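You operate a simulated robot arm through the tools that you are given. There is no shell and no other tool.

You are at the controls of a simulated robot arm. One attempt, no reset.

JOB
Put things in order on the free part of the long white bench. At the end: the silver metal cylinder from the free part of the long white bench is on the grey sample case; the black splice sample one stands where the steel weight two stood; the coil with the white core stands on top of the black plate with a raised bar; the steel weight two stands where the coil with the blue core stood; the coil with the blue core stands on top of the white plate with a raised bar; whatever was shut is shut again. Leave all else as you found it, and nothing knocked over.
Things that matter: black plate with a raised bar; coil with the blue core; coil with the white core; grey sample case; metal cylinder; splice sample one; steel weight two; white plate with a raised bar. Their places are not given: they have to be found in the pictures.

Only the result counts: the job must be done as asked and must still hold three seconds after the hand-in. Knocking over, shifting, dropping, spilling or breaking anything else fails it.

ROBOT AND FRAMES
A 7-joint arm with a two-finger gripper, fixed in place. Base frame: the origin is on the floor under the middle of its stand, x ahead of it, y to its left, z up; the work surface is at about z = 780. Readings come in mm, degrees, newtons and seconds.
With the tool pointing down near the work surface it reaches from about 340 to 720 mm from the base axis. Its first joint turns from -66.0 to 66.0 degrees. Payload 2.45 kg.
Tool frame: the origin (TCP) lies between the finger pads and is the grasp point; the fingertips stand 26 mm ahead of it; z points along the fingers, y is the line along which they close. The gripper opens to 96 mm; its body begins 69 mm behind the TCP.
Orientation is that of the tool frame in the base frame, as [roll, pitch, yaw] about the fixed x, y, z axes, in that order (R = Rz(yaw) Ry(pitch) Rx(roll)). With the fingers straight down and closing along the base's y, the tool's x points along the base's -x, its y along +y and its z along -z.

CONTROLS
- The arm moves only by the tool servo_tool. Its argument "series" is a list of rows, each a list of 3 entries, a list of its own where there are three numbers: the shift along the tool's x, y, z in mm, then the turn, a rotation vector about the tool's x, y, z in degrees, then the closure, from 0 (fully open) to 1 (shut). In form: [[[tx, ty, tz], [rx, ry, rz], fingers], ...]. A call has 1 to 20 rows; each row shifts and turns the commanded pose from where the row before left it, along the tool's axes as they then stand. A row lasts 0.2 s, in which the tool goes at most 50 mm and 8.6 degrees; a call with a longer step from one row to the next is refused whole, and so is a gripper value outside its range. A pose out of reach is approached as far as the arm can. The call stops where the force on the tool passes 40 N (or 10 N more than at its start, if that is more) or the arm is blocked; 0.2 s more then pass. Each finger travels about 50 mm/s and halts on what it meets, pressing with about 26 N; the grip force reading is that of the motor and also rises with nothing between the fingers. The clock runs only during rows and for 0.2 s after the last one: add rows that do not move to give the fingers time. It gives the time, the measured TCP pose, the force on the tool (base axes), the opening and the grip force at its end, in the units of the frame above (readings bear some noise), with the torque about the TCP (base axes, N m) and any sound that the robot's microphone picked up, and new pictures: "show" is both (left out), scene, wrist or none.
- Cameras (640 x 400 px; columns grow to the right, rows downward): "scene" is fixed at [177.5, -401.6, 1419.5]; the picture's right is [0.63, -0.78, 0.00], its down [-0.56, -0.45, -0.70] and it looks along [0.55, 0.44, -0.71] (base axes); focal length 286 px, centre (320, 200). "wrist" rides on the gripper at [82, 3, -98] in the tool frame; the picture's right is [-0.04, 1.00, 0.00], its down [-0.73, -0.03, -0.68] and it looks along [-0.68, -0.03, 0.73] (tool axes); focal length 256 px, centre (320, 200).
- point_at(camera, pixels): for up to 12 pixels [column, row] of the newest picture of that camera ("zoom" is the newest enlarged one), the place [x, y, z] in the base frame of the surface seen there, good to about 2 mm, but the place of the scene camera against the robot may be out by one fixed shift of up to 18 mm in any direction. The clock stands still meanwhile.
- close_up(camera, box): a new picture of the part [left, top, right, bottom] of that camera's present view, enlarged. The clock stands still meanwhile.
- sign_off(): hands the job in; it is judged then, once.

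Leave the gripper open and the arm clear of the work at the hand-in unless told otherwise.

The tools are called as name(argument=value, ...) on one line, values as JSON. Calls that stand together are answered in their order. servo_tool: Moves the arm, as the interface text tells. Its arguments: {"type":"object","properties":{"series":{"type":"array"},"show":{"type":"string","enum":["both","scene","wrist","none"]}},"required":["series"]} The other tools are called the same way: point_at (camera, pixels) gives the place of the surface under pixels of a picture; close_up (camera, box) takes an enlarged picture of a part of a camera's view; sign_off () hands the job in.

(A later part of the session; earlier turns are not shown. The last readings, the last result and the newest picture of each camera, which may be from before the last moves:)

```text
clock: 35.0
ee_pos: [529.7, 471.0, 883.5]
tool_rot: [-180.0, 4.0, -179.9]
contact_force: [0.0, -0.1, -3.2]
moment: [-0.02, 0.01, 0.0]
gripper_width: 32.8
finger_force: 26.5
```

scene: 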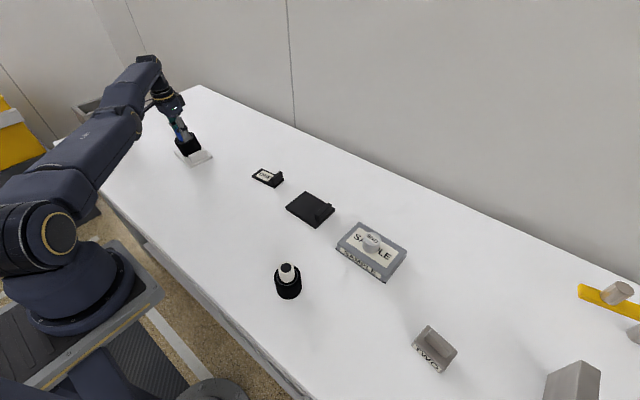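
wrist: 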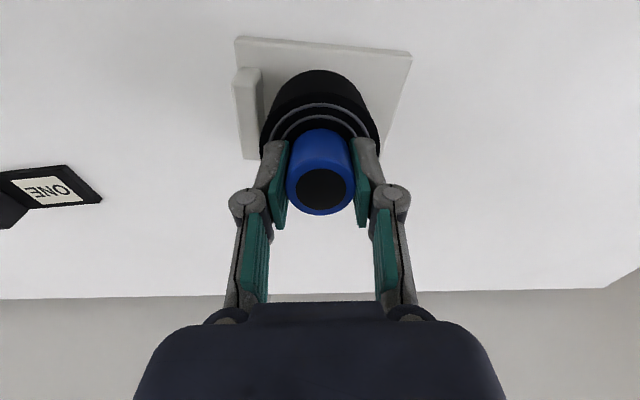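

No contact yet. Continue by 1 mm.

servo_tool(series=[[[0.07, 0, 1], [0, 0, 0], 1], [[0, 0, 0], [0, 0, 0], 1]], show="none")

servo_tool(series=[[[0.07, 0, 1], [0, 0, 0], 1], [[0, 0, 0], [0, 0, 0], 1]], show="wrist")

```text
clock: 35.6
ee_pos: [529.7, 471.3, 882.4]
tool_rot: [-180.0, 4.0, 180.0]
contact_force: [0.3, -0.1, -4.1]
moment: [0.0, 0.02, 0.01]
gripper_width: 32.2
finger_force: 25.9
```

```text
clock: 36.2
ee_pos: [530.0, 470.9, 880.9]
tool_rot: [-180.0, 4.0, -180.0]
contact_force: [-0.1, -0.7, -2.1]
moment: [-0.04, 0.08, 0.03]
gripper_width: 32.3
finger_force: 26.2
```

wrist: 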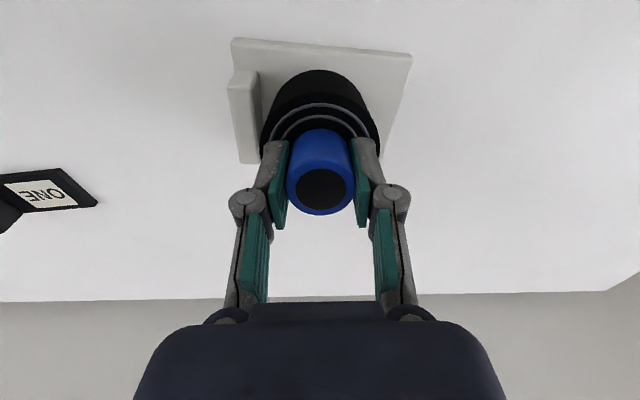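

First touch (force −3.5→−2.1). I press on 1 mm at a time to let the coil level itself.

servo_tool(series=[[[0.07, 0, 1], [0, 0, 0], 1], [[0, 0, 0], [0, 0, 0], 1]], show="none")

servo_tool(series=[[[0.05, 0, 0.7], [0, 0, 0], 1], [[0, 0, 0], [0, 0, 0], 1]], show="wrist")

```text
clock: 36.8
ee_pos: [530.1, 471.4, 882.0]
tool_rot: [179.9, 4.0, 180.0]
contact_force: [-1.2, 0.1, 2.1]
moment: [-0.02, 0.28, -0.02]
gripper_width: 32.6
finger_force: 26.4
```

```text
clock: 37.4
ee_pos: [530.2, 471.6, 882.1]
tool_rot: [179.9, 4.2, 180.0]
contact_force: [-0.4, 0.0, 15.2]
moment: [-0.02, 0.46, 0.06]
gripper_width: 32.8
finger_force: 26.0
```

wrist: 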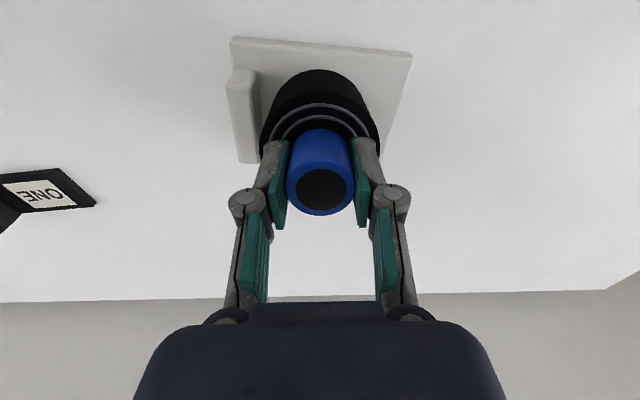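

Contact 15 N with the coil touching on its near edge. I release; it will rock the last few mm flat. Then I rise along the tool axis.

servo_tool(series=[[[0, 0, 0], [0, 0, 0], 0.6], [[0, 0, 0], [0, 0, 0], 0.5], [[0, 0, 0], [0, 0, 0], 0.2], [[0, 0, 0], [0, 0, 0], 0], [[0, 0, 0], [0, 0, 0], 0]], show="wrist")

```text
clock: 38.6
ee_pos: [530.1, 471.5, 879.3]
tool_rot: [-180.0, 3.9, 180.0]
contact_force: [1.3, 0.6, -0.2]
moment: [-0.01, -0.02, -0.03]
gripper_width: 96.3
finger_force: 0.0
```

wrist: 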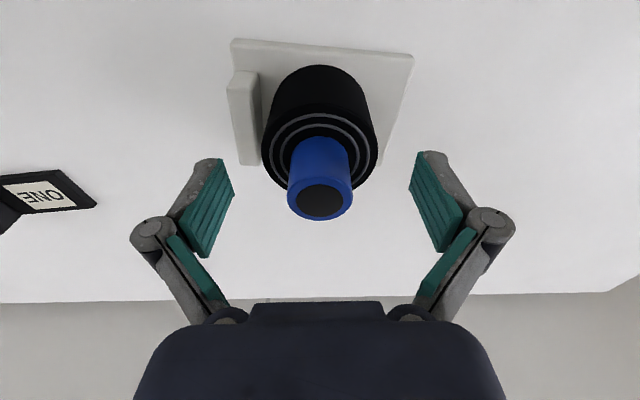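

The coil now stands flat on the white plate. I rise, pull back inward and level the tool to inspect.

servo_tool(series=[[[0, 0, -20], [0, 0, 0], 0], [[0, 0, -35], [0, 0, 0], 0], [[15, -15, -30], [0, 1, 0], 0], [[15, -15, -30], [0, 1, 0], 0], [[15, -15, -30], [0, 1, 0], 0], [[15, -15, -20], [0, 1, 0], 0], [[0, 0, 0], [0, 0, 0], 0]], show="both")

```text
clock: 40.2
ee_pos: [500.9, 461.6, 1050.4]
tool_rot: [-179.9, -0.2, -179.9]
contact_force: [-0.9, -1.0, 0.1]
moment: [0.02, 0.02, 0.02]
gripper_width: 96.0
finger_force: 0.1
out of reach, approached as far as the arm can: row 3, 4, 5, 6
```

scene: 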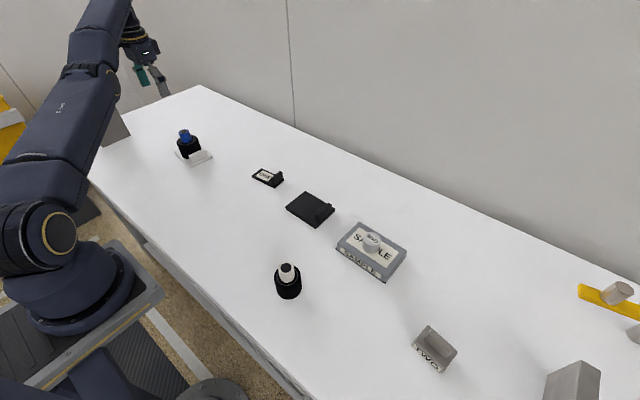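
wrist: 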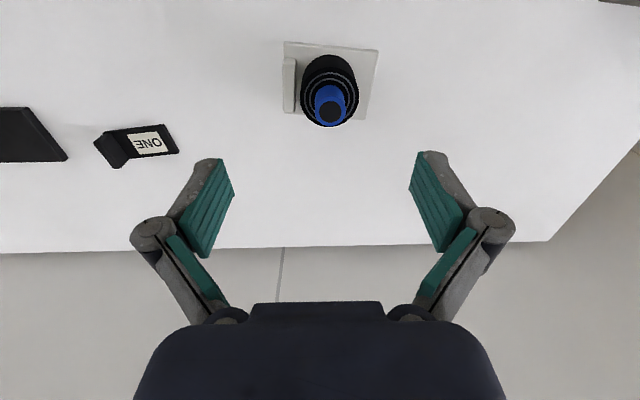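

I check the coil's final place on the white plate.

close_up(camera="wrist", box=[250, 20, 410, 120])

point_at(camera="wrist", pixels=[[330, 112], [317, 110], [344, 110], [330, 123], [305, 90], [354, 90], [288, 45], [374, 52], [360, 115]])

close_up(camera="scene", box=[150, 110, 250, 172])

```text
4.00 times, centred on (330, 70) of wrist
```

zoom: 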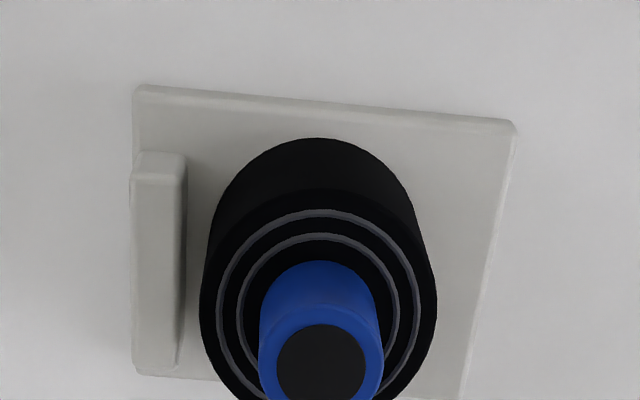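

```text
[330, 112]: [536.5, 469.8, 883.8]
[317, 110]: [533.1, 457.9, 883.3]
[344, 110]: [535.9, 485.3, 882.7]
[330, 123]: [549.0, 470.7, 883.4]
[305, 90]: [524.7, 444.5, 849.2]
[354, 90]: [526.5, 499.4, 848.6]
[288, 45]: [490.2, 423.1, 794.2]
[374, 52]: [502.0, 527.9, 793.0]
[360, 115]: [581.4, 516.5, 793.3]
```

```text
6.40 times, centred on (200, 141) of scene
```

zoom: 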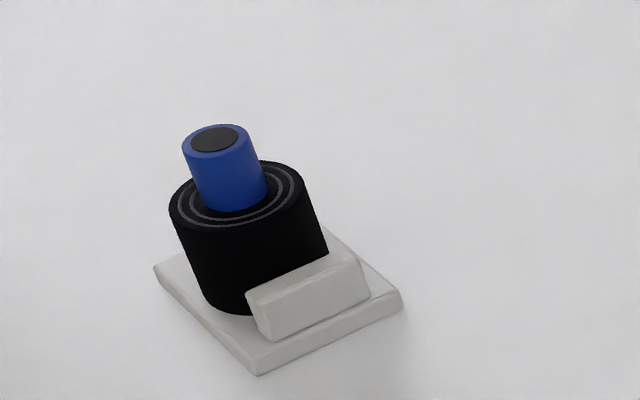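

The blue coil stands centred on the plate at (535,471). Next, weight TWO: I move across to about (455,−458,1050).

servo_tool(series=[[[2.3, -46, 0], [0, 0, 0], 0], [[2.3, -46, 0], [0, 0, 0], 0], [[2.3, -46, 0], [0, 0, 0], 0], [[2.3, -46, 0], [0, 0, 0], 0], [[2.3, -46, 0], [0, 0, 0], 0], [[2.3, -46, 0], [0, 0, 0], 0], [[2.3, -46, 0], [0, 0, 0], 0], [[2.3, -46, 0], [0, 0, 0], 0], [[2.3, -46, 0], [0, 0, 0], 0], [[2.3, -46, 0], [0, 0, 0], 0], [[2.3, -46, 0], [0, 0, 0], 0], [[2.3, -46, 0], [0, 0, 0], 0], [[2.3, -46, 0], [0, 0, 0], 0], [[2.3, -46, 0], [0, 0, 0], 0], [[2.3, -46, 0], [0, 0, 0], 0], [[2.3, -46, 0], [0, 0, 0], 0], [[2.3, -46, 0], [0, 0, 0], 0], [[2.3, -46, 0], [0, 0, 0], 0], [[2.3, -46, 0], [0, 0, 0], 0], [[2.3, -46, 0], [0, 0, 0], 0]], show="both")

```text
clock: 44.4
ee_pos: [620.2, -297.0, 1109.4]
tool_rot: [179.9, 0.0, -179.9]
contact_force: [0.0, -0.1, -0.7]
moment: [0.0, -0.01, 0.0]
gripper_width: 96.0
finger_force: 0.0
out of reach, approached as far as the arm can: row 1, 2, 3, 4, 5, 6, 7, 8, 9, 10, 11, 12, 13, 16, 17, 18, 19, 20
```

scene: 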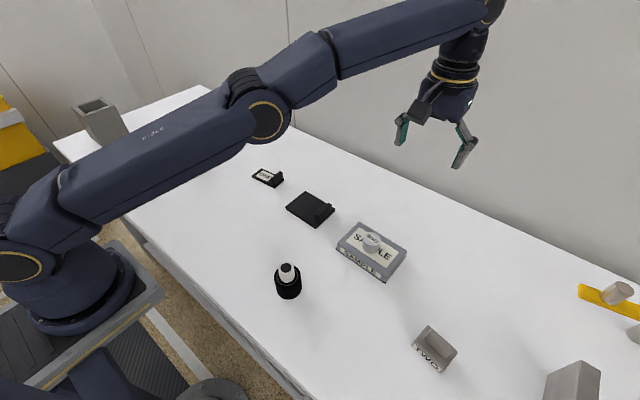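
wrist: 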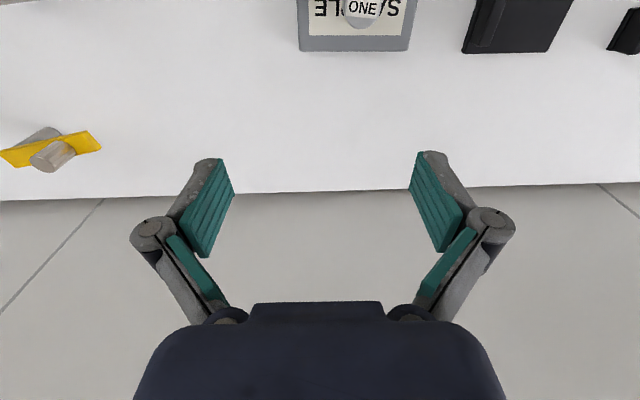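

The arm slid along its reach limit and now is at (620,−297,1109), free of everything. I come inward to about (455,−455,1050).

servo_tool(series=[[[40, 0, 0], [0, 0, 0], 0], [[40, 0, 0], [0, 0, 0], 0], [[29, -27, 10], [0, 0, 0], 0], [[28, -33, 12], [0, 0, 0], 0], [[28, -33, 12], [0, 0, 0], 0], [[0, -33, 12], [0, 0, 0], 0], [[0, -32, 13], [0, 0, 0], 0], [[0, 0, 0], [0, 0, 0], 0]], show="both")

```text
clock: 46.2
ee_pos: [457.4, -460.7, 1048.1]
tool_rot: [-180.0, 0.0, -179.9]
contact_force: [-0.5, -0.1, 0.0]
moment: [-0.03, 0.01, 0.04]
gripper_width: 95.8
finger_force: 0.0
```

scene: 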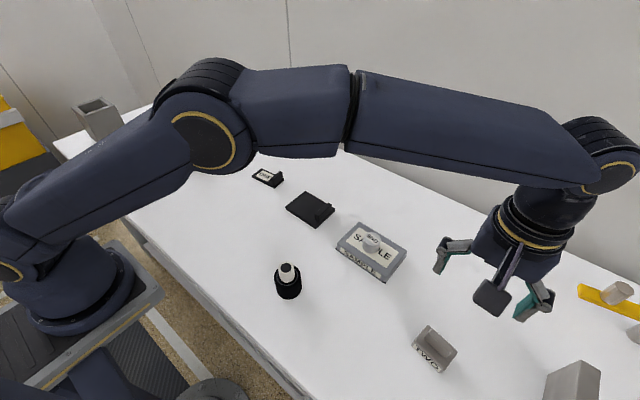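
wrist: 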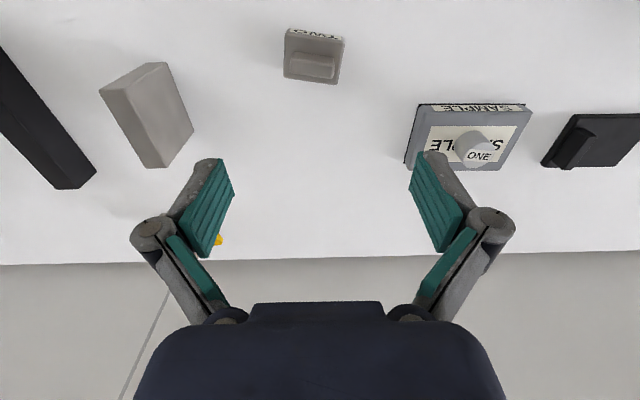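

Weight TWO is at (313,57). I enlarge and measure its plate and handle bar.

close_up(camera="wrist", box=[250, 10, 378, 90])

point_at(camera="zoom", pixels=[[180, 100], [470, 140], [180, 330], [450, 370], [205, 210], [415, 240], [195, 260], [420, 290], [200, 310], [410, 345], [310, 270], [320, 185]])

```text
5.00 times, centred on (314, 50) of wrist
```

zoom: 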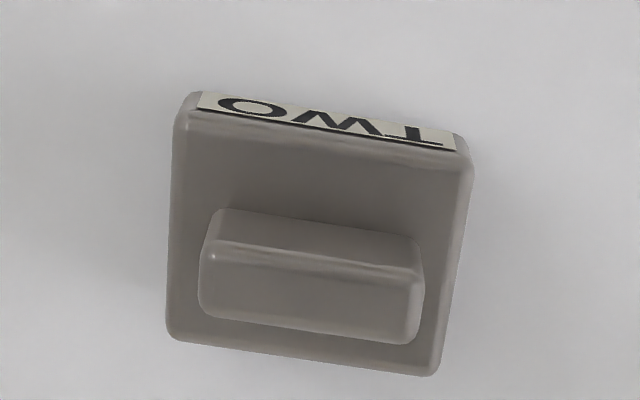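

```text
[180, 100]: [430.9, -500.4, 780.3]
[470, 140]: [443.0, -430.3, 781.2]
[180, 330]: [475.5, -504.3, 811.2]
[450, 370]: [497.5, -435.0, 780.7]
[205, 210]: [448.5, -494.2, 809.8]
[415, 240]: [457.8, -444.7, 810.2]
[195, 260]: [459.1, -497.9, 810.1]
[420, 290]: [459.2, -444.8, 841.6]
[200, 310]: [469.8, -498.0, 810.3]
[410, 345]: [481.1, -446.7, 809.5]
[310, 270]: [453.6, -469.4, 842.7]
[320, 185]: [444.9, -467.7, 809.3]
```

I'll query the top-face corners and the handle's top edges more exactly.

point_at(camera="zoom", pixels=[[192, 120], [458, 156], [428, 366], [178, 332], [222, 248], [412, 277], [400, 335], [215, 306], [315, 300], [325, 145], [300, 352]])

```text
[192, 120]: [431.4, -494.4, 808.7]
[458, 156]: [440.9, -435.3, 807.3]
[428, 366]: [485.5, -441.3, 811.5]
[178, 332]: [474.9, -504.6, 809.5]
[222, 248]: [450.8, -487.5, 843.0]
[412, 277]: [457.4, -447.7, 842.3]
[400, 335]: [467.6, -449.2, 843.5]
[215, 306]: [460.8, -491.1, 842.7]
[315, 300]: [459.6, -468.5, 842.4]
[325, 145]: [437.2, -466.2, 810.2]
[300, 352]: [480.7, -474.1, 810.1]
```

Weight TWO: centre ≈ (459,−469), turned −9.3°; handle 53 mm long along that axis, top z≈842.5, block top z≈810. I move over it, turn the tool by 9.3° to line up with the handle's length, and go down to z≈900.

servo_tool(series=[[[-1.5, -8, 20], [0, 0, 0], 0], [[0, 0, 30], [0, 0, 4.65], 0], [[0, 0, 30], [0, 0, 4.65], 0], [[0, 0, 35], [0, 0, 0], 0], [[0, 0, 30], [0, 0, 0], 0], [[0, 0, 0], [0, 0, 0], 0], [[0, 0, 0], [0, 0, 0], 0]], show="wrist")

```text
clock: 47.8
ee_pos: [460.1, -466.8, 906.6]
tool_rot: [180.0, 0.0, 170.7]
contact_force: [0.6, -0.4, -1.5]
moment: [0.0, 0.03, -0.02]
gripper_width: 95.9
finger_force: 0.1
```

wrist: 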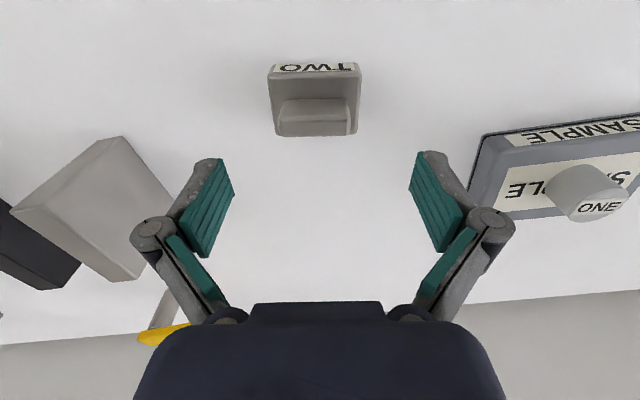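

Aligned. I measure the handle and the neighbouring tall block for clearance.

close_up(camera="wrist", box=[250, 50, 378, 130])

point_at(camera="wrist", pixels=[[278, 118], [350, 118], [315, 118], [315, 105], [315, 133], [170, 190], [120, 140], [140, 280], [20, 210], [180, 200], [315, 88]])

```text
5.00 times, centred on (314, 90) of wrist
```

zoom: 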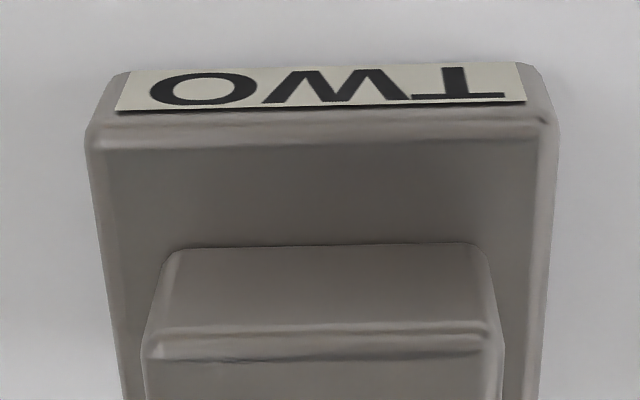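

```text
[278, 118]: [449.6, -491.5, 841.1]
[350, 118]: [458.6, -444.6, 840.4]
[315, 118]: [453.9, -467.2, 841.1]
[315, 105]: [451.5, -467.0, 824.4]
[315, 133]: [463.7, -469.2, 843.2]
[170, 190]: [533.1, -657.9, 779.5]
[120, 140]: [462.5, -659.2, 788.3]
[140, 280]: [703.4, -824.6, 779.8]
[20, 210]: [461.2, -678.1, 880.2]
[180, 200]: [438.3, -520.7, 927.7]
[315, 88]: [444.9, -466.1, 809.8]
```

Handle centre is ~2–3 mm to tool −y. Clearances are fine. I go down to z≈842 with the fingers open.

servo_tool(series=[[[0, -2.5, 20], [0, 0, 0], 0], [[0, 0, 20], [0, 0, 0], 0], [[0, 0, 15], [0, 0, 0], 0], [[0, 0, 9], [0, 0, 0], 0], [[0, 0, 0], [0, 0, 0], 0], [[0, 0, 0], [0, 0, 0], 0]], show="wrist")

```text
clock: 49.2
ee_pos: [458.9, -470.2, 842.4]
tool_rot: [-180.0, 0.1, 170.6]
contact_force: [-0.9, 0.1, 0.6]
moment: [-0.01, 0.02, 0.0]
gripper_width: 95.8
finger_force: 0.0
```

wrist: 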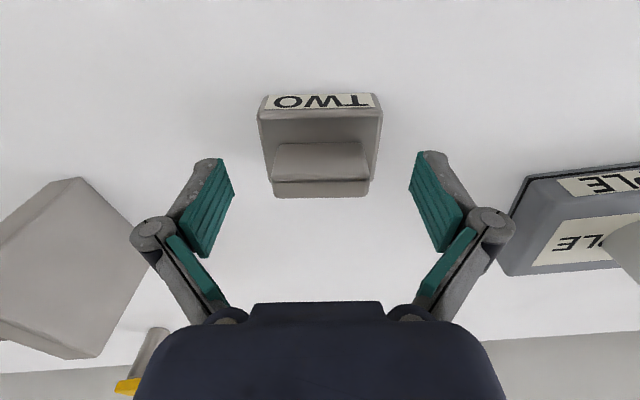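

The handle sits centred between the fingers. I close on it.

servo_tool(series=[[[0, 0, 0], [0, 0, 0], 0.3], [[0, 0, 0], [0, 0, 0], 0.6], [[0, 0, 0], [0, 0, 0], 1], [[0, 0, 0], [0, 0, 0], 1], [[0, 0, 0], [0, 0, 0], 1], [[0, 0, 0], [0, 0, 0], 1]], show="wrist")

```text
clock: 50.6
ee_pos: [460.0, -468.7, 842.8]
tool_rot: [-180.0, 0.0, 170.7]
contact_force: [0.5, 1.6, 3.1]
moment: [0.15, 0.03, -0.08]
gripper_width: 49.9
finger_force: 26.0
```

wrist: 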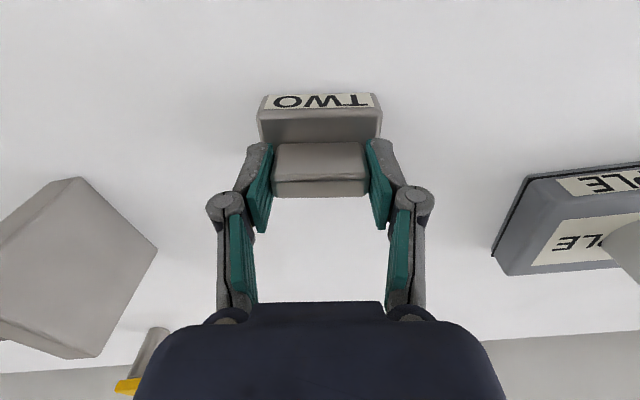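

Gripped at 50 mm. I lift slowly, 20 mm, and check the load.

servo_tool(series=[[[0, 0, -5], [0, 0, 0], 1], [[0, 0, -7], [0, 0, 0], 1], [[0, 0, -8], [0, 0, 0], 1], [[0, 0, 0], [0, 0, 0], 1]], show="both")

```text
clock: 51.6
ee_pos: [457.7, -471.3, 862.3]
tool_rot: [179.9, 0.0, 170.7]
contact_force: [0.5, 0.3, -4.6]
moment: [-0.03, 0.02, 0.0]
gripper_width: 50.0
finger_force: 26.0
```

scene: 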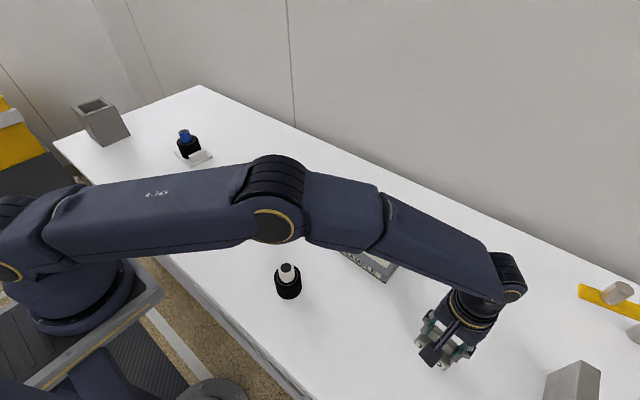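
wrist: 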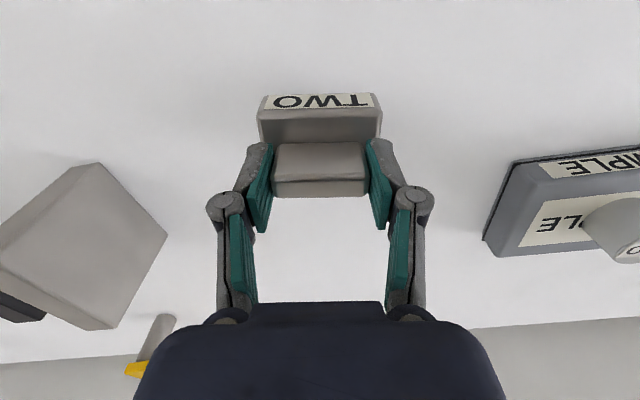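

Held (about 0.47 kg). I lift to z≈967, clear of all items, and carry it along +y toward the old coil place (418.5,251).

servo_tool(series=[[[0, 0, -30], [0, 0, 0], 1], [[0, 0, -35], [0, 0, 0], 1], [[0, 0, -40], [0, 0, 0], 1], [[9.73, 44.16, 0], [0, 0, 0], 1], [[9.73, 44.16, 0], [0, 0, 0], 1], [[9.73, 44.16, 0], [0, 0, 0], 1], [[9.73, 44.16, 0], [0, 0, 0], 1], [[9.73, 44.16, 0], [0, 0, 0], 1], [[9.73, 44.16, 0], [0, 0, 0], 1], [[9.73, 44.16, 0], [0, 0, 0], 1], [[9.73, 44.16, 0], [0, 0, 0], 1], [[0, 0, 0], [0, 0, 0], 1]], show="both")

```text
clock: 54.2
ee_pos: [437.9, -112.9, 969.0]
tool_rot: [-180.0, 0.0, 170.8]
contact_force: [0.1, -0.3, -4.5]
moment: [0.0, 0.03, -0.02]
gripper_width: 49.8
finger_force: 26.5
```

scene: 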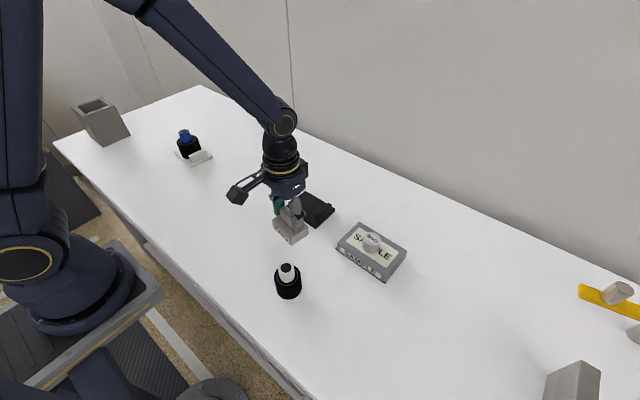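
wrist: 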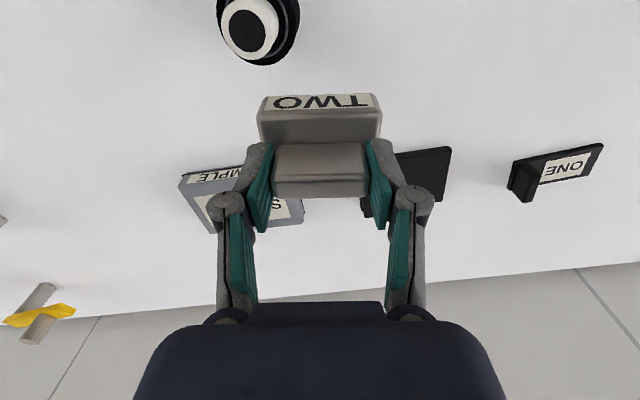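

Good so far. I carry on to (418.5,251).

servo_tool(series=[[[9.76, 44.5, 0], [0, 0, 0], 1], [[9.76, 44.5, 0], [0, 0, 0], 1], [[9.76, 44.5, 0], [0, 0, 0], 1], [[9.76, 44.5, 0], [0, 0, 0], 1], [[9.76, 44.5, 0], [0, 0, 0], 1], [[9.76, 44.5, 0], [0, 0, 0], 1], [[9.76, 44.5, 0], [0, 0, 0], 1], [[9.76, 44.5, 0], [0, 0, 0], 1], [[0, 0, 0], [0, 0, 0], 1], [[0, 0, 0], [0, 0, 0], 1]], show="both")

```text
clock: 56.4
ee_pos: [421.6, 258.1, 964.8]
tool_rot: [180.0, 0.0, 170.7]
contact_force: [-0.8, 0.1, -4.7]
moment: [0.03, 0.0, 0.01]
gripper_width: 49.6
finger_force: 25.8
```

scene: 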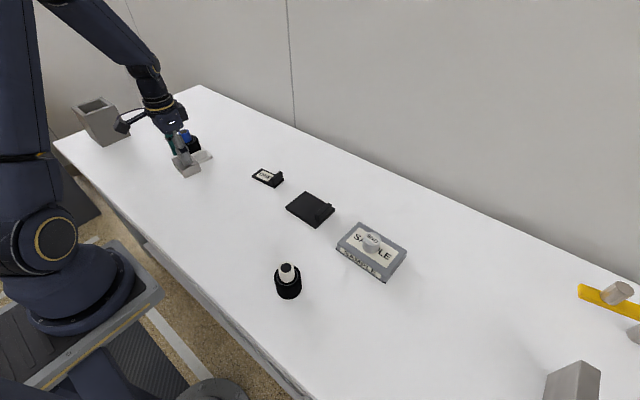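
wrist: 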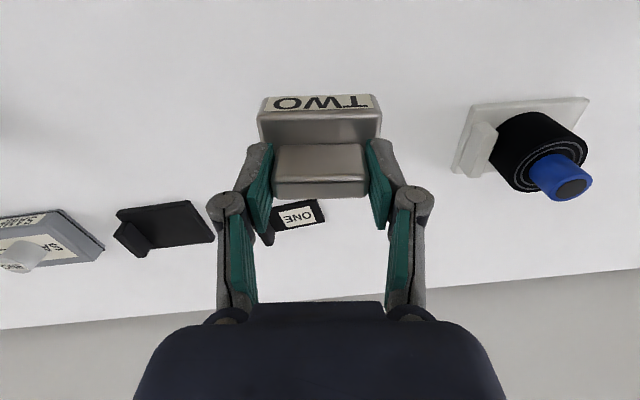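

The reading says (421.6,258.1); I take another reading to average out noise before correcting.

servo_tool(series=[[[0, 0, 0], [0, 0, 0], 1]], show="none")

servo_tool(series=[[[0, 0, 0], [0, 0, 0], 1]], show="none")

point_at(camera="wrist", pixels=[[300, 215], [573, 188], [170, 225], [319, 150], [319, 190]])

```text
clock: 56.8
ee_pos: [421.0, 258.0, 964.5]
tool_rot: [180.0, 0.0, 170.6]
contact_force: [0.5, -0.4, -3.6]
moment: [0.0, 0.01, -0.03]
gripper_width: 49.5
finger_force: 26.0
```

```text
clock: 57.2
ee_pos: [421.9, 258.3, 964.6]
tool_rot: [179.9, 0.0, 170.8]
contact_force: [-0.4, 0.5, -4.6]
moment: [-0.05, 0.03, 0.0]
gripper_width: 49.6
finger_force: 25.9
```

```text
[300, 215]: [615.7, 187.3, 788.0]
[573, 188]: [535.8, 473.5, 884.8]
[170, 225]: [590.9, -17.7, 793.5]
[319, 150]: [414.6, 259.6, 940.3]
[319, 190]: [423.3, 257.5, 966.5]
```

Stable at (421.5,258.1,964.6). I correct by (−3,−7) and lower to about z=848.

servo_tool(series=[[[1.8, -7.5, 10], [0, 0, 0], 1], [[0, 0, 35], [0, 0, 0], 1], [[0, 0, 35], [0, 0, 0], 1], [[0, 0, 25], [0, 0, 0], 1], [[0, 0, 11], [0, 0, 0], 1], [[0, 0, 0], [0, 0, 0], 1], [[0, 0, 0], [0, 0, 0], 1], [[0, 0, 0], [0, 0, 0], 1]], show="wrist")

```text
clock: 59.0
ee_pos: [414.6, 250.3, 852.1]
tool_rot: [180.0, 0.0, 170.7]
contact_force: [0.6, 0.3, -4.3]
moment: [0.01, 0.01, 0.0]
gripper_width: 49.7
finger_force: 26.0
```

wrist: 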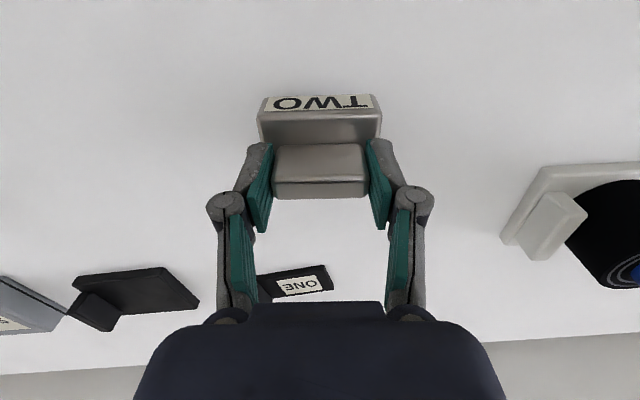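

x reads 414.6; I take another reading.

servo_tool(series=[[[0, 0, 0], [0, 0, 0], 1], [[0, 0, 0], [0, 0, 0], 1]], show="none")

point_at(camera="wrist", pixels=[[319, 150], [319, 190], [300, 286], [140, 290], [550, 220]])

```text
clock: 59.6
ee_pos: [413.9, 250.3, 852.5]
tool_rot: [179.9, 0.0, 170.7]
contact_force: [0.7, 0.6, -4.4]
moment: [0.02, 0.04, -0.01]
gripper_width: 49.4
finger_force: 25.9
```

```text
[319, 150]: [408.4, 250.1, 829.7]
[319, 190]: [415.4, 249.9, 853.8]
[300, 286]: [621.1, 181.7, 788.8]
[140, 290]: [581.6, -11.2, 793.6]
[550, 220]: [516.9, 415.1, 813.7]
```

I correct +4 mm in x and lower to about z=845.

servo_tool(series=[[[-4.1, 1.4, 3], [0, 0, 0], 1], [[0, 0, 3], [0, 0, 0], 1], [[0, 0, 1], [0, 0, 0], 1], [[0, 0, 0], [0, 0, 0], 1], [[0, 0, 0], [0, 0, 0], 1]], show="none")

servo_tool(series=[[[0, 0, 1], [0, 0, 0], 1], [[0, 0, 0], [0, 0, 0], 1]], show="none")

```text
clock: 60.8
ee_pos: [418.8, 250.1, 844.8]
tool_rot: [-180.0, 0.0, 170.7]
contact_force: [-0.1, 0.4, -4.2]
moment: [-0.01, 0.02, 0.0]
gripper_width: 49.3
finger_force: 26.3
```

```text
clock: 61.4
ee_pos: [420.3, 250.3, 845.8]
tool_rot: [-180.0, -0.1, 170.7]
contact_force: [0.1, -0.3, -4.5]
moment: [-0.03, 0.0, 0.01]
gripper_width: 49.8
finger_force: 26.6
```

Not in contact yet. I continue in 1 mm steps.

servo_tool(series=[[[0, 0, 1], [0, 0, 0], 1], [[0, 0, 0], [0, 0, 0], 1]], show="none")

servo_tool(series=[[[0, 0, 1], [0, 0, 0], 1], [[0, 0, 0], [0, 0, 0], 1]], show="none")

```text
clock: 62.0
ee_pos: [420.2, 249.8, 842.6]
tool_rot: [179.9, 0.0, 170.8]
contact_force: [-0.8, 0.0, -4.9]
moment: [0.0, -0.02, 0.01]
gripper_width: 49.8
finger_force: 26.1
```

```text
clock: 62.6
ee_pos: [420.6, 249.7, 841.7]
tool_rot: [180.0, 0.0, 170.8]
contact_force: [-0.1, 0.1, -4.2]
moment: [-0.04, 0.0, -0.04]
gripper_width: 49.5
finger_force: 26.0
```

servo_tool(series=[[[0, 0, 1], [0, 0, 0], 1], [[0, 0, 0], [0, 0, 0], 1]], show="none")

servo_tool(series=[[[0, 0, 0.7], [0, 0, 0], 1], [[0, 0, 0], [0, 0, 0], 1]], show="none")

```text
clock: 63.2
ee_pos: [420.0, 250.0, 841.3]
tool_rot: [180.0, 0.0, 170.8]
contact_force: [-1.1, -0.5, 5.8]
moment: [-0.3, -0.18, -0.06]
gripper_width: 49.9
finger_force: 25.2
```

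```text
clock: 63.8
ee_pos: [420.2, 249.0, 841.2]
tool_rot: [-179.9, 0.0, 170.6]
contact_force: [-3.6, -0.6, 16.1]
moment: [-0.06, 0.1, -0.11]
gripper_width: 50.1
finger_force: 26.4
```

Contact (16 N) at (420,249.6), within 2 mm of the old coil place. I release and rise.

servo_tool(series=[[[0, 0, 0], [0, 0, 0], 0.4], [[0, 0, 0], [0, 0, 0], 0.2], [[0, 0, 0], [0, 0, 0], 0], [[0, 0, 0], [0, 0, 0], 0], [[0, 0, -20], [0, 0, 0], 0], [[0, 0, -40], [0, 0, 0], 0], [[0, 0, -40], [0, 0, 0], 0], [[0, 0, -40], [0, 0, 0], 0], [[0, 0, -40], [0, 0, 0], 0], [[0, 0, 0], [0, 0, 0], 0], [[0, 0, 0], [0, 0, 0], 0]], show="both")

```text
clock: 66.2
ee_pos: [419.1, 250.9, 1020.0]
tool_rot: [-179.9, 0.0, 170.7]
contact_force: [0.4, 0.7, 0.1]
moment: [0.0, -0.01, 0.02]
gripper_width: 96.2
finger_force: 0.2
```

scene: 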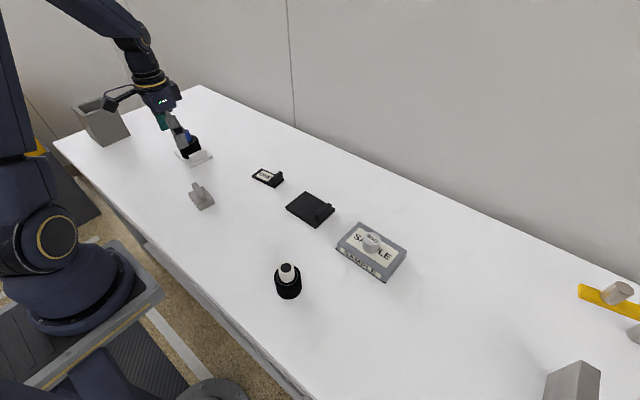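
wrist: 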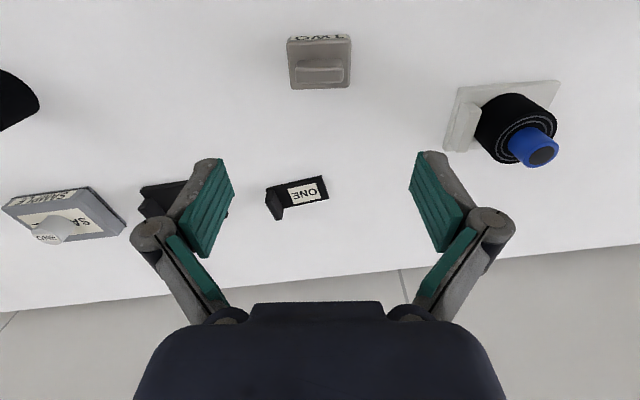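

Weight TWO stands at the old coil place. Next, splice ONE at (297,192): I measure it first from here, along with the weight's final place.

point_at(camera="wrist", pixels=[[295, 42], [347, 42], [293, 85], [347, 84], [320, 70]])

servo_tool(series=[[[-43.2, -16.4, 8], [0, 0, 0], 0], [[-43.2, -16.4, 8], [0, 0, 0], 0], [[-43.2, -16.4, 8], [0, 0, 0], 0], [[-43.2, -16.4, 8], [0, 0, 0], 0], [[-43.4, -16.5, 8], [0, 0, 0], 0], [[0, 0, 0], [0, 0, -7], 0], [[0, 0, 0], [0, 0, -7], 0], [[0, 0, 0], [0, 0, 0], 0], [[0, 0, 0], [0, 0, 0], 0]], show="both")

```text
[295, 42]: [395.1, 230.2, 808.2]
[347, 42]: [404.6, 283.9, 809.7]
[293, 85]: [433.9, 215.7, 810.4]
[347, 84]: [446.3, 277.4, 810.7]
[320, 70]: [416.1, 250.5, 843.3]
```

```text
clock: 68.2
ee_pos: [619.8, 132.7, 981.1]
tool_rot: [180.0, 0.0, -175.1]
contact_force: [-0.1, 0.4, 0.4]
moment: [0.0, 0.01, 0.03]
gripper_width: 95.9
finger_force: 0.0
```

scene: 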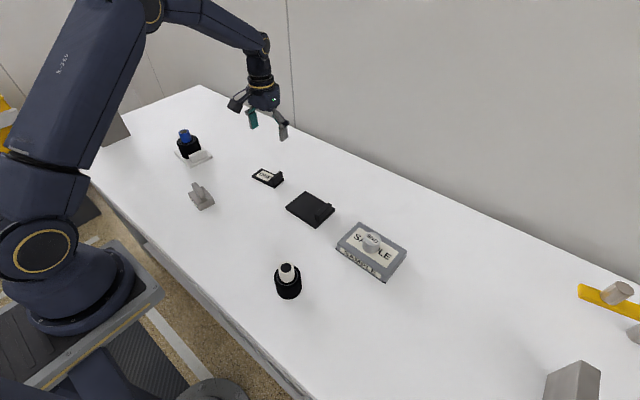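
wrist: 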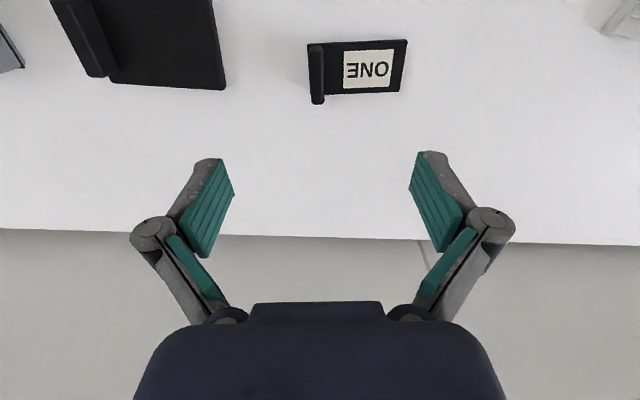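

Weight TWO's block centre reads (420,252): right on the spot. Now I enlarge splice ONE (357,70).

close_up(camera="wrist", box=[288, 25, 432, 115])

point_at(camera="wrist", pixels=[[309, 46], [406, 41], [399, 91], [326, 94], [312, 55], [321, 55], [313, 99], [321, 99], [317, 78], [368, 68], [336, 68]])

```text
4.44 times, centred on (360, 70) of wrist
```

zoom: 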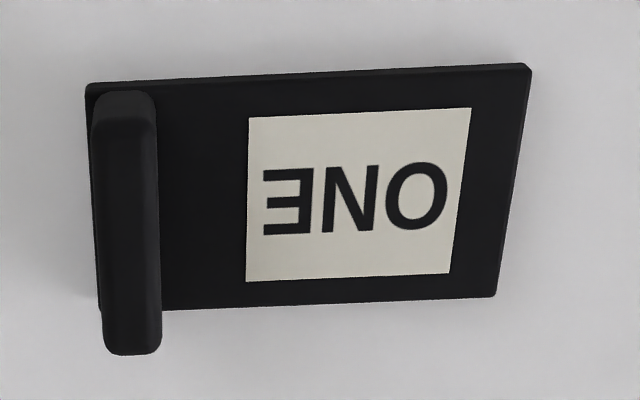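

```text
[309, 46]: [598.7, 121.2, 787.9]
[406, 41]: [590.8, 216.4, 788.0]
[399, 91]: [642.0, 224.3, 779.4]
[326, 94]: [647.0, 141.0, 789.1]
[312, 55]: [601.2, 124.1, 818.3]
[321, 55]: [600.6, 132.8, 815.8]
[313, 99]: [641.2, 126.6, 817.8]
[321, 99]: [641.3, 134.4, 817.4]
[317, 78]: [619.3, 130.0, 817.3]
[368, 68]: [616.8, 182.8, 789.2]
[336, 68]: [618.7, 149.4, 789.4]
```

Splice ONE: bar centre ≈ (621.5,130), top z 817.5, plate top z 789, plate centre ≈ (619.5,171). The tool is lined up with it within half a degree. I go down to z≈862 over the bar.

servo_tool(series=[[[-1.5, -2.8, 20], [0, 0, 0], 0], [[0, 0, 35], [0, 0, 0], 0], [[0, 0, 35], [0, 0, 0], 0], [[0, 0, 29], [0, 0, 0], 0], [[0, 0, 0], [0, 0, 0], 0], [[0, 0, 0], [0, 0, 0], 0], [[0, 0, 0], [0, 0, 0], 0]], show="wrist")

```text
clock: 69.8
ee_pos: [621.4, 132.8, 859.3]
tool_rot: [-180.0, 0.0, -175.4]
contact_force: [-0.5, -0.6, 0.1]
moment: [0.0, 0.01, 0.01]
gripper_width: 95.9
finger_force: 0.1
```

wrist: 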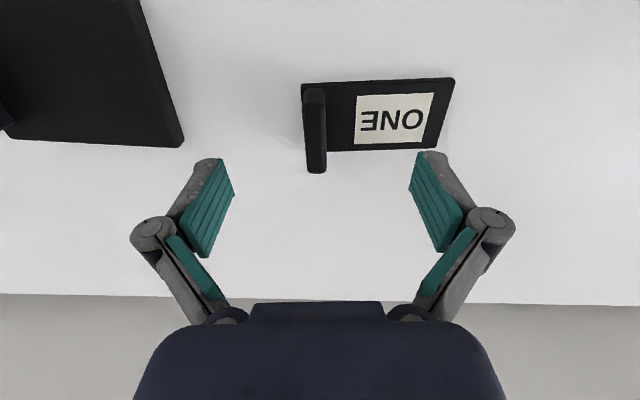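

The bar is ~3 mm to tool −y. I shift and go down to z≈820.

servo_tool(series=[[[0, -3, 12], [0, 0, 0], 0], [[0, 0, 14], [0, 0, 0], 0], [[0, 0, 9], [0, 0, 0], 0], [[0, 0, 3], [0, 0, 0], 0], [[0, 0, 0], [0, 0, 0], 0], [[0, 0, 0], [0, 0, 0], 0], [[0, 0, 0], [0, 0, 0], 0]], show="wrist")

```text
clock: 71.4
ee_pos: [623.1, 127.3, 822.2]
tool_rot: [-180.0, 0.0, -175.3]
contact_force: [-0.7, 0.1, -0.5]
moment: [-0.01, 0.02, 0.0]
gripper_width: 96.1
finger_force: 0.0
```

wrist: 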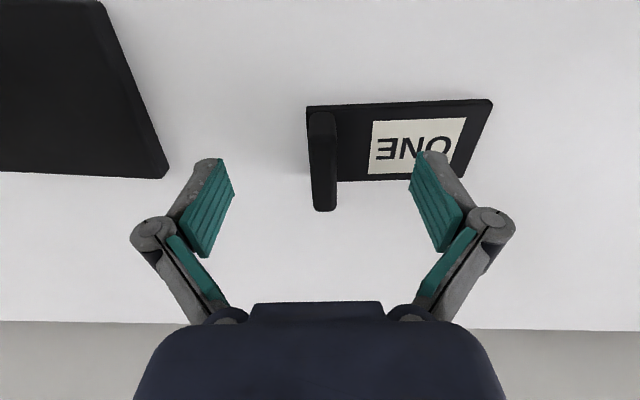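

The bar is centred within ~1.5 mm; fingertips are ~6 mm above the splice's plate. I nudge +1 mm and close.

servo_tool(series=[[[0, 1.2, 1], [0, 0, 0], 0], [[0, 0, 0], [0, 0, 0], 0.3], [[0, 0, 0], [0, 0, 0], 0.6], [[0, 0, 0], [0, 0, 0], 0.9], [[0, 0, 0], [0, 0, 0], 1], [[0, 0, 0], [0, 0, 0], 1], [[0, 0, 0], [0, 0, 0], 1], [[0, 0, 0], [0, 0, 0], 1]], show="wrist")

```text
clock: 73.2
ee_pos: [621.3, 128.6, 821.9]
tool_rot: [180.0, 0.0, -175.3]
contact_force: [0.4, -0.2, -0.1]
moment: [0.0, -0.02, 0.0]
gripper_width: 13.1
finger_force: 26.2
```

wrist: 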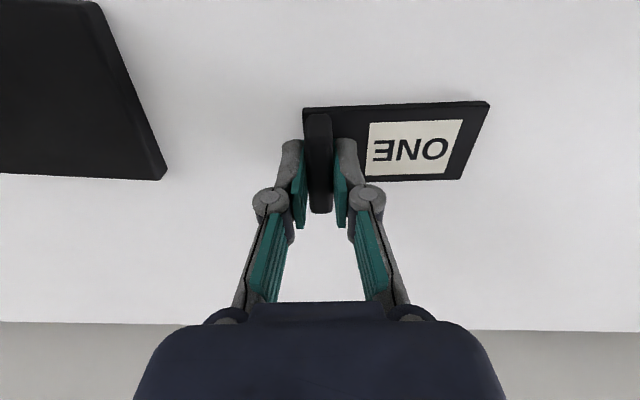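

Gripped at 13 mm. I lift slowly by 20 mm and check.

servo_tool(series=[[[0, 0, -5], [0, 0, 0], 1], [[0, 0, -7], [0, 0, 0], 1], [[0, 0, -8], [0, 0, 0], 1], [[0, 0, 0], [0, 0, 0], 1], [[0, 0, 0], [0, 0, 0], 1]], show="both")

```text
clock: 74.4
ee_pos: [621.8, 131.3, 842.5]
tool_rot: [180.0, 0.0, -175.3]
contact_force: [-0.3, 0.7, 0.0]
moment: [-0.02, 0.01, -0.03]
gripper_width: 13.1
finger_force: 26.4
```

scene: 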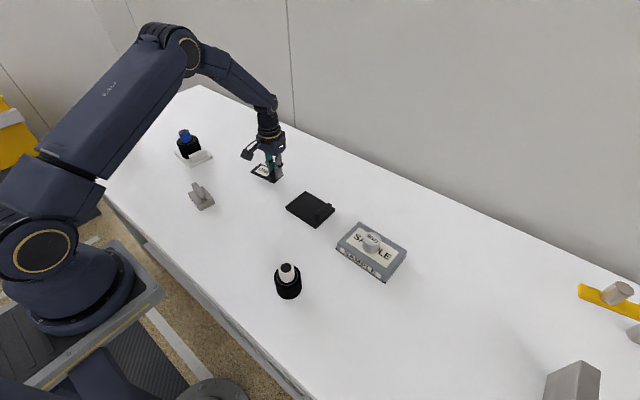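
wrist: 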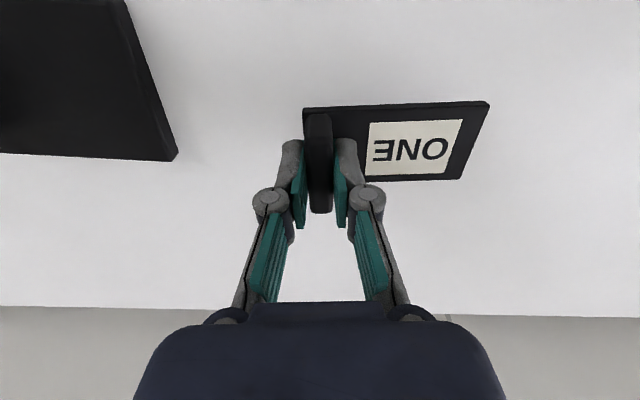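

The splice is held firmly. I lift to z≈932 and carry it toward weight TWO's old place; the TCP must end at about (461,−510) so the plate's centre is at (459,−469). I do it in two legs.

servo_tool(series=[[[0, 0, -30], [0, 0, 0], 1], [[0, 0, -30], [0, 0, 0], 1], [[0, 0, -30], [0, 0, 0], 1], [[14.2, -41.7, 0], [0, 0, 0], 1], [[14.2, -41.7, 0], [0, 0, 0], 1], [[14.2, -41.7, 0], [0, 0, 0], 1], [[14.2, -41.7, 0], [0, 0, 0], 1], [[14.2, -41.7, 0], [0, 0, 0], 1], [[14.2, -41.7, 0], [0, 0, 0], 1], [[14.2, -41.7, 0], [0, 0, 0], 1], [[14.2, -41.7, 0], [0, 0, 0], 1], [[14.2, -41.7, 0], [0, 0, 0], 1], [[0, 0, 0], [0, 0, 0], 1], [[0, 0, 0], [0, 0, 0], 1], [[0, 0, 0], [0, 0, 0], 1]], show="both")

```text
clock: 77.6
ee_pos: [524.7, -255.4, 930.4]
tool_rot: [179.9, 0.0, -175.3]
contact_force: [0.0, 0.5, -0.4]
moment: [0.0, -0.01, -0.02]
gripper_width: 13.2
finger_force: 25.5
```

scene: 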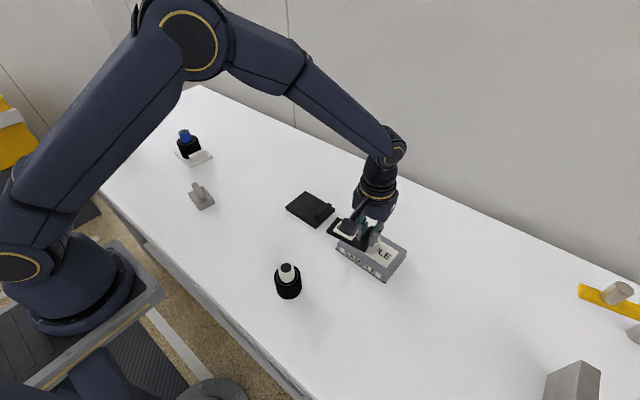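
wrist: 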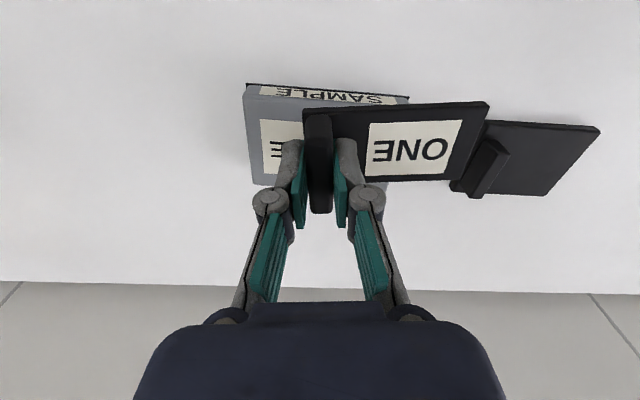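

On course. Second leg to (461,−510).

servo_tool(series=[[[14.07, -41.4, 0], [0, 0, 0], 1], [[14.07, -41.4, 0], [0, 0, 0], 1], [[14.07, -41.4, 0], [0, 0, 0], 1], [[14.07, -41.4, 8], [0, 0, 0], 1], [[14.07, -41.4, 8], [0, 0, 0], 1], [[14.07, -41.4, 8], [0, 0, 0], 1], [[0, 0, 0], [0, 0, 0], 1], [[0, 0, 0], [0, 0, 0], 1], [[0, 0, 0], [0, 0, 0], 1]], show="both")

```text
clock: 79.6
ee_pos: [460.9, -510.5, 907.2]
tool_rot: [180.0, 0.0, -175.2]
contact_force: [0.5, 0.1, 0.2]
moment: [-0.05, 0.0, -0.02]
gripper_width: 13.1
finger_force: 25.4
```

scene: 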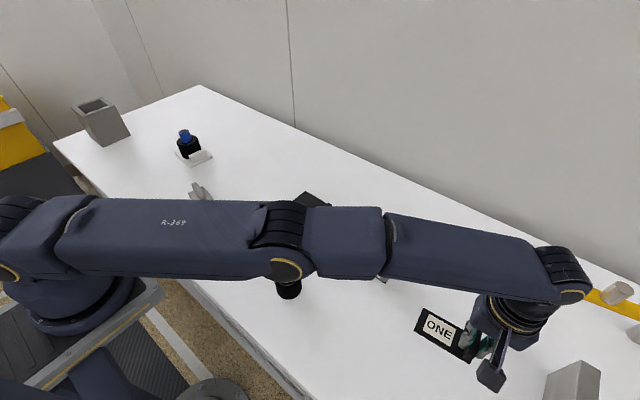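
wrist: 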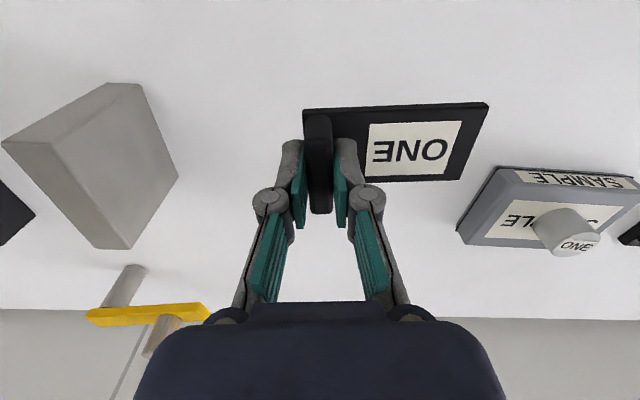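

At (460.9,−510.5). I verify where the splice's plate lies from the wrist view.

point_at(camera="wrist", pixels=[[306, 113], [486, 106], [458, 177], [415, 145], [370, 178], [345, 118], [108, 85], [175, 180], [130, 245]])

```text
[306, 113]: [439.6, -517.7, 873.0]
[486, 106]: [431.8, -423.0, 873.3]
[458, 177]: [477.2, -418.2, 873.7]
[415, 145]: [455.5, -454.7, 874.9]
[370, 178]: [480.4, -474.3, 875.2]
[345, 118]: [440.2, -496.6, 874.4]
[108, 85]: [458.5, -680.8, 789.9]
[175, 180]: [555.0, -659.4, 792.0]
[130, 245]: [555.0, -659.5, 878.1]
```

The plate's centre is over (460,−468). I lower to z≈827.

servo_tool(series=[[[0, 0, 25], [0, 0, 0], 1], [[0, 0, 25], [0, 0, 0], 1], [[0, 0, 18], [0, 0, 0], 1], [[0, 0, 10], [0, 0, 0], 1], [[0, 0, 0], [0, 0, 0], 1], [[0, 0, 0], [0, 0, 0], 1], [[0, 0, 0], [0, 0, 0], 1]], show="wrist")

```text
clock: 81.2
ee_pos: [460.3, -508.7, 829.1]
tool_rot: [-179.9, -0.1, -175.3]
contact_force: [-0.4, -0.2, -1.1]
moment: [0.0, 0.01, 0.01]
gripper_width: 13.0
finger_force: 26.0
out of reach, approached as far as the arm can: row 4
```

wrist: 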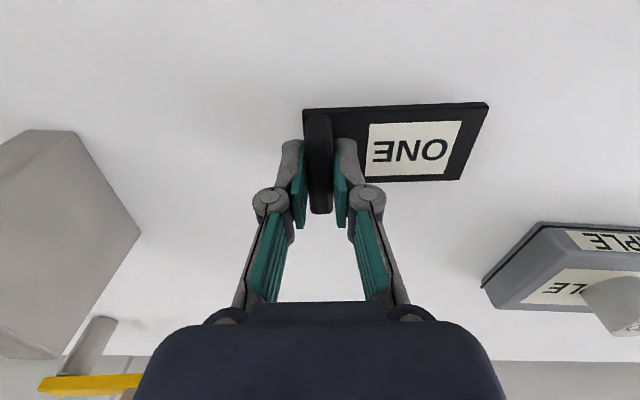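

At z=829, marginal reach warning but position is as wanted. I continue down in small steps.

servo_tool(series=[[[0, 0, 2], [0, 0, 0], 1], [[0, 0, 1], [0, 0, 0], 1], [[0, 0, 0], [0, 0, 0], 1], [[0, 0, 0], [0, 0, 0], 1]], show="scene")

```text
clock: 82.2
ee_pos: [459.4, -506.9, 826.5]
tool_rot: [-179.9, 0.0, -175.2]
contact_force: [-0.2, -0.6, -0.1]
moment: [-0.02, 0.0, 0.0]
gripper_width: 13.0
finger_force: 26.1
```

scene: 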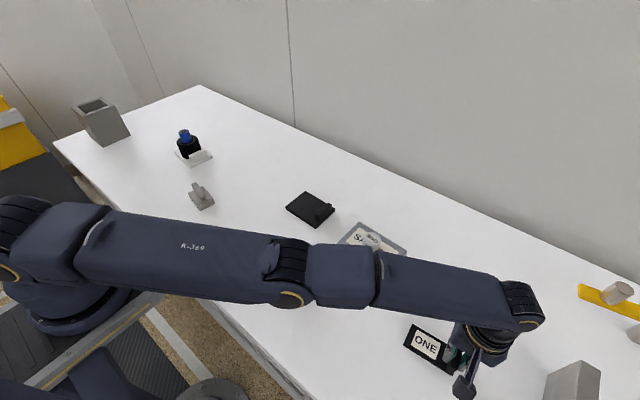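

I check how high the forearm is above the white-core coil (which lies under it near pixel (288,285)).

point_at(camera="scene", pixels=[[290, 265], [290, 298], [340, 275], [200, 250], [430, 290], [520, 300], [250, 290], [428, 345], [100, 230]])

```text
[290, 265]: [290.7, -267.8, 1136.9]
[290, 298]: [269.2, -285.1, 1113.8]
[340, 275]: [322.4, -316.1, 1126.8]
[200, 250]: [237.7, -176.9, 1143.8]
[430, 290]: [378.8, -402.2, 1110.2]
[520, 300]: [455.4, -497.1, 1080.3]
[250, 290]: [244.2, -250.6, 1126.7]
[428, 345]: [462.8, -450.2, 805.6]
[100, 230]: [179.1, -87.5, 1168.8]
```

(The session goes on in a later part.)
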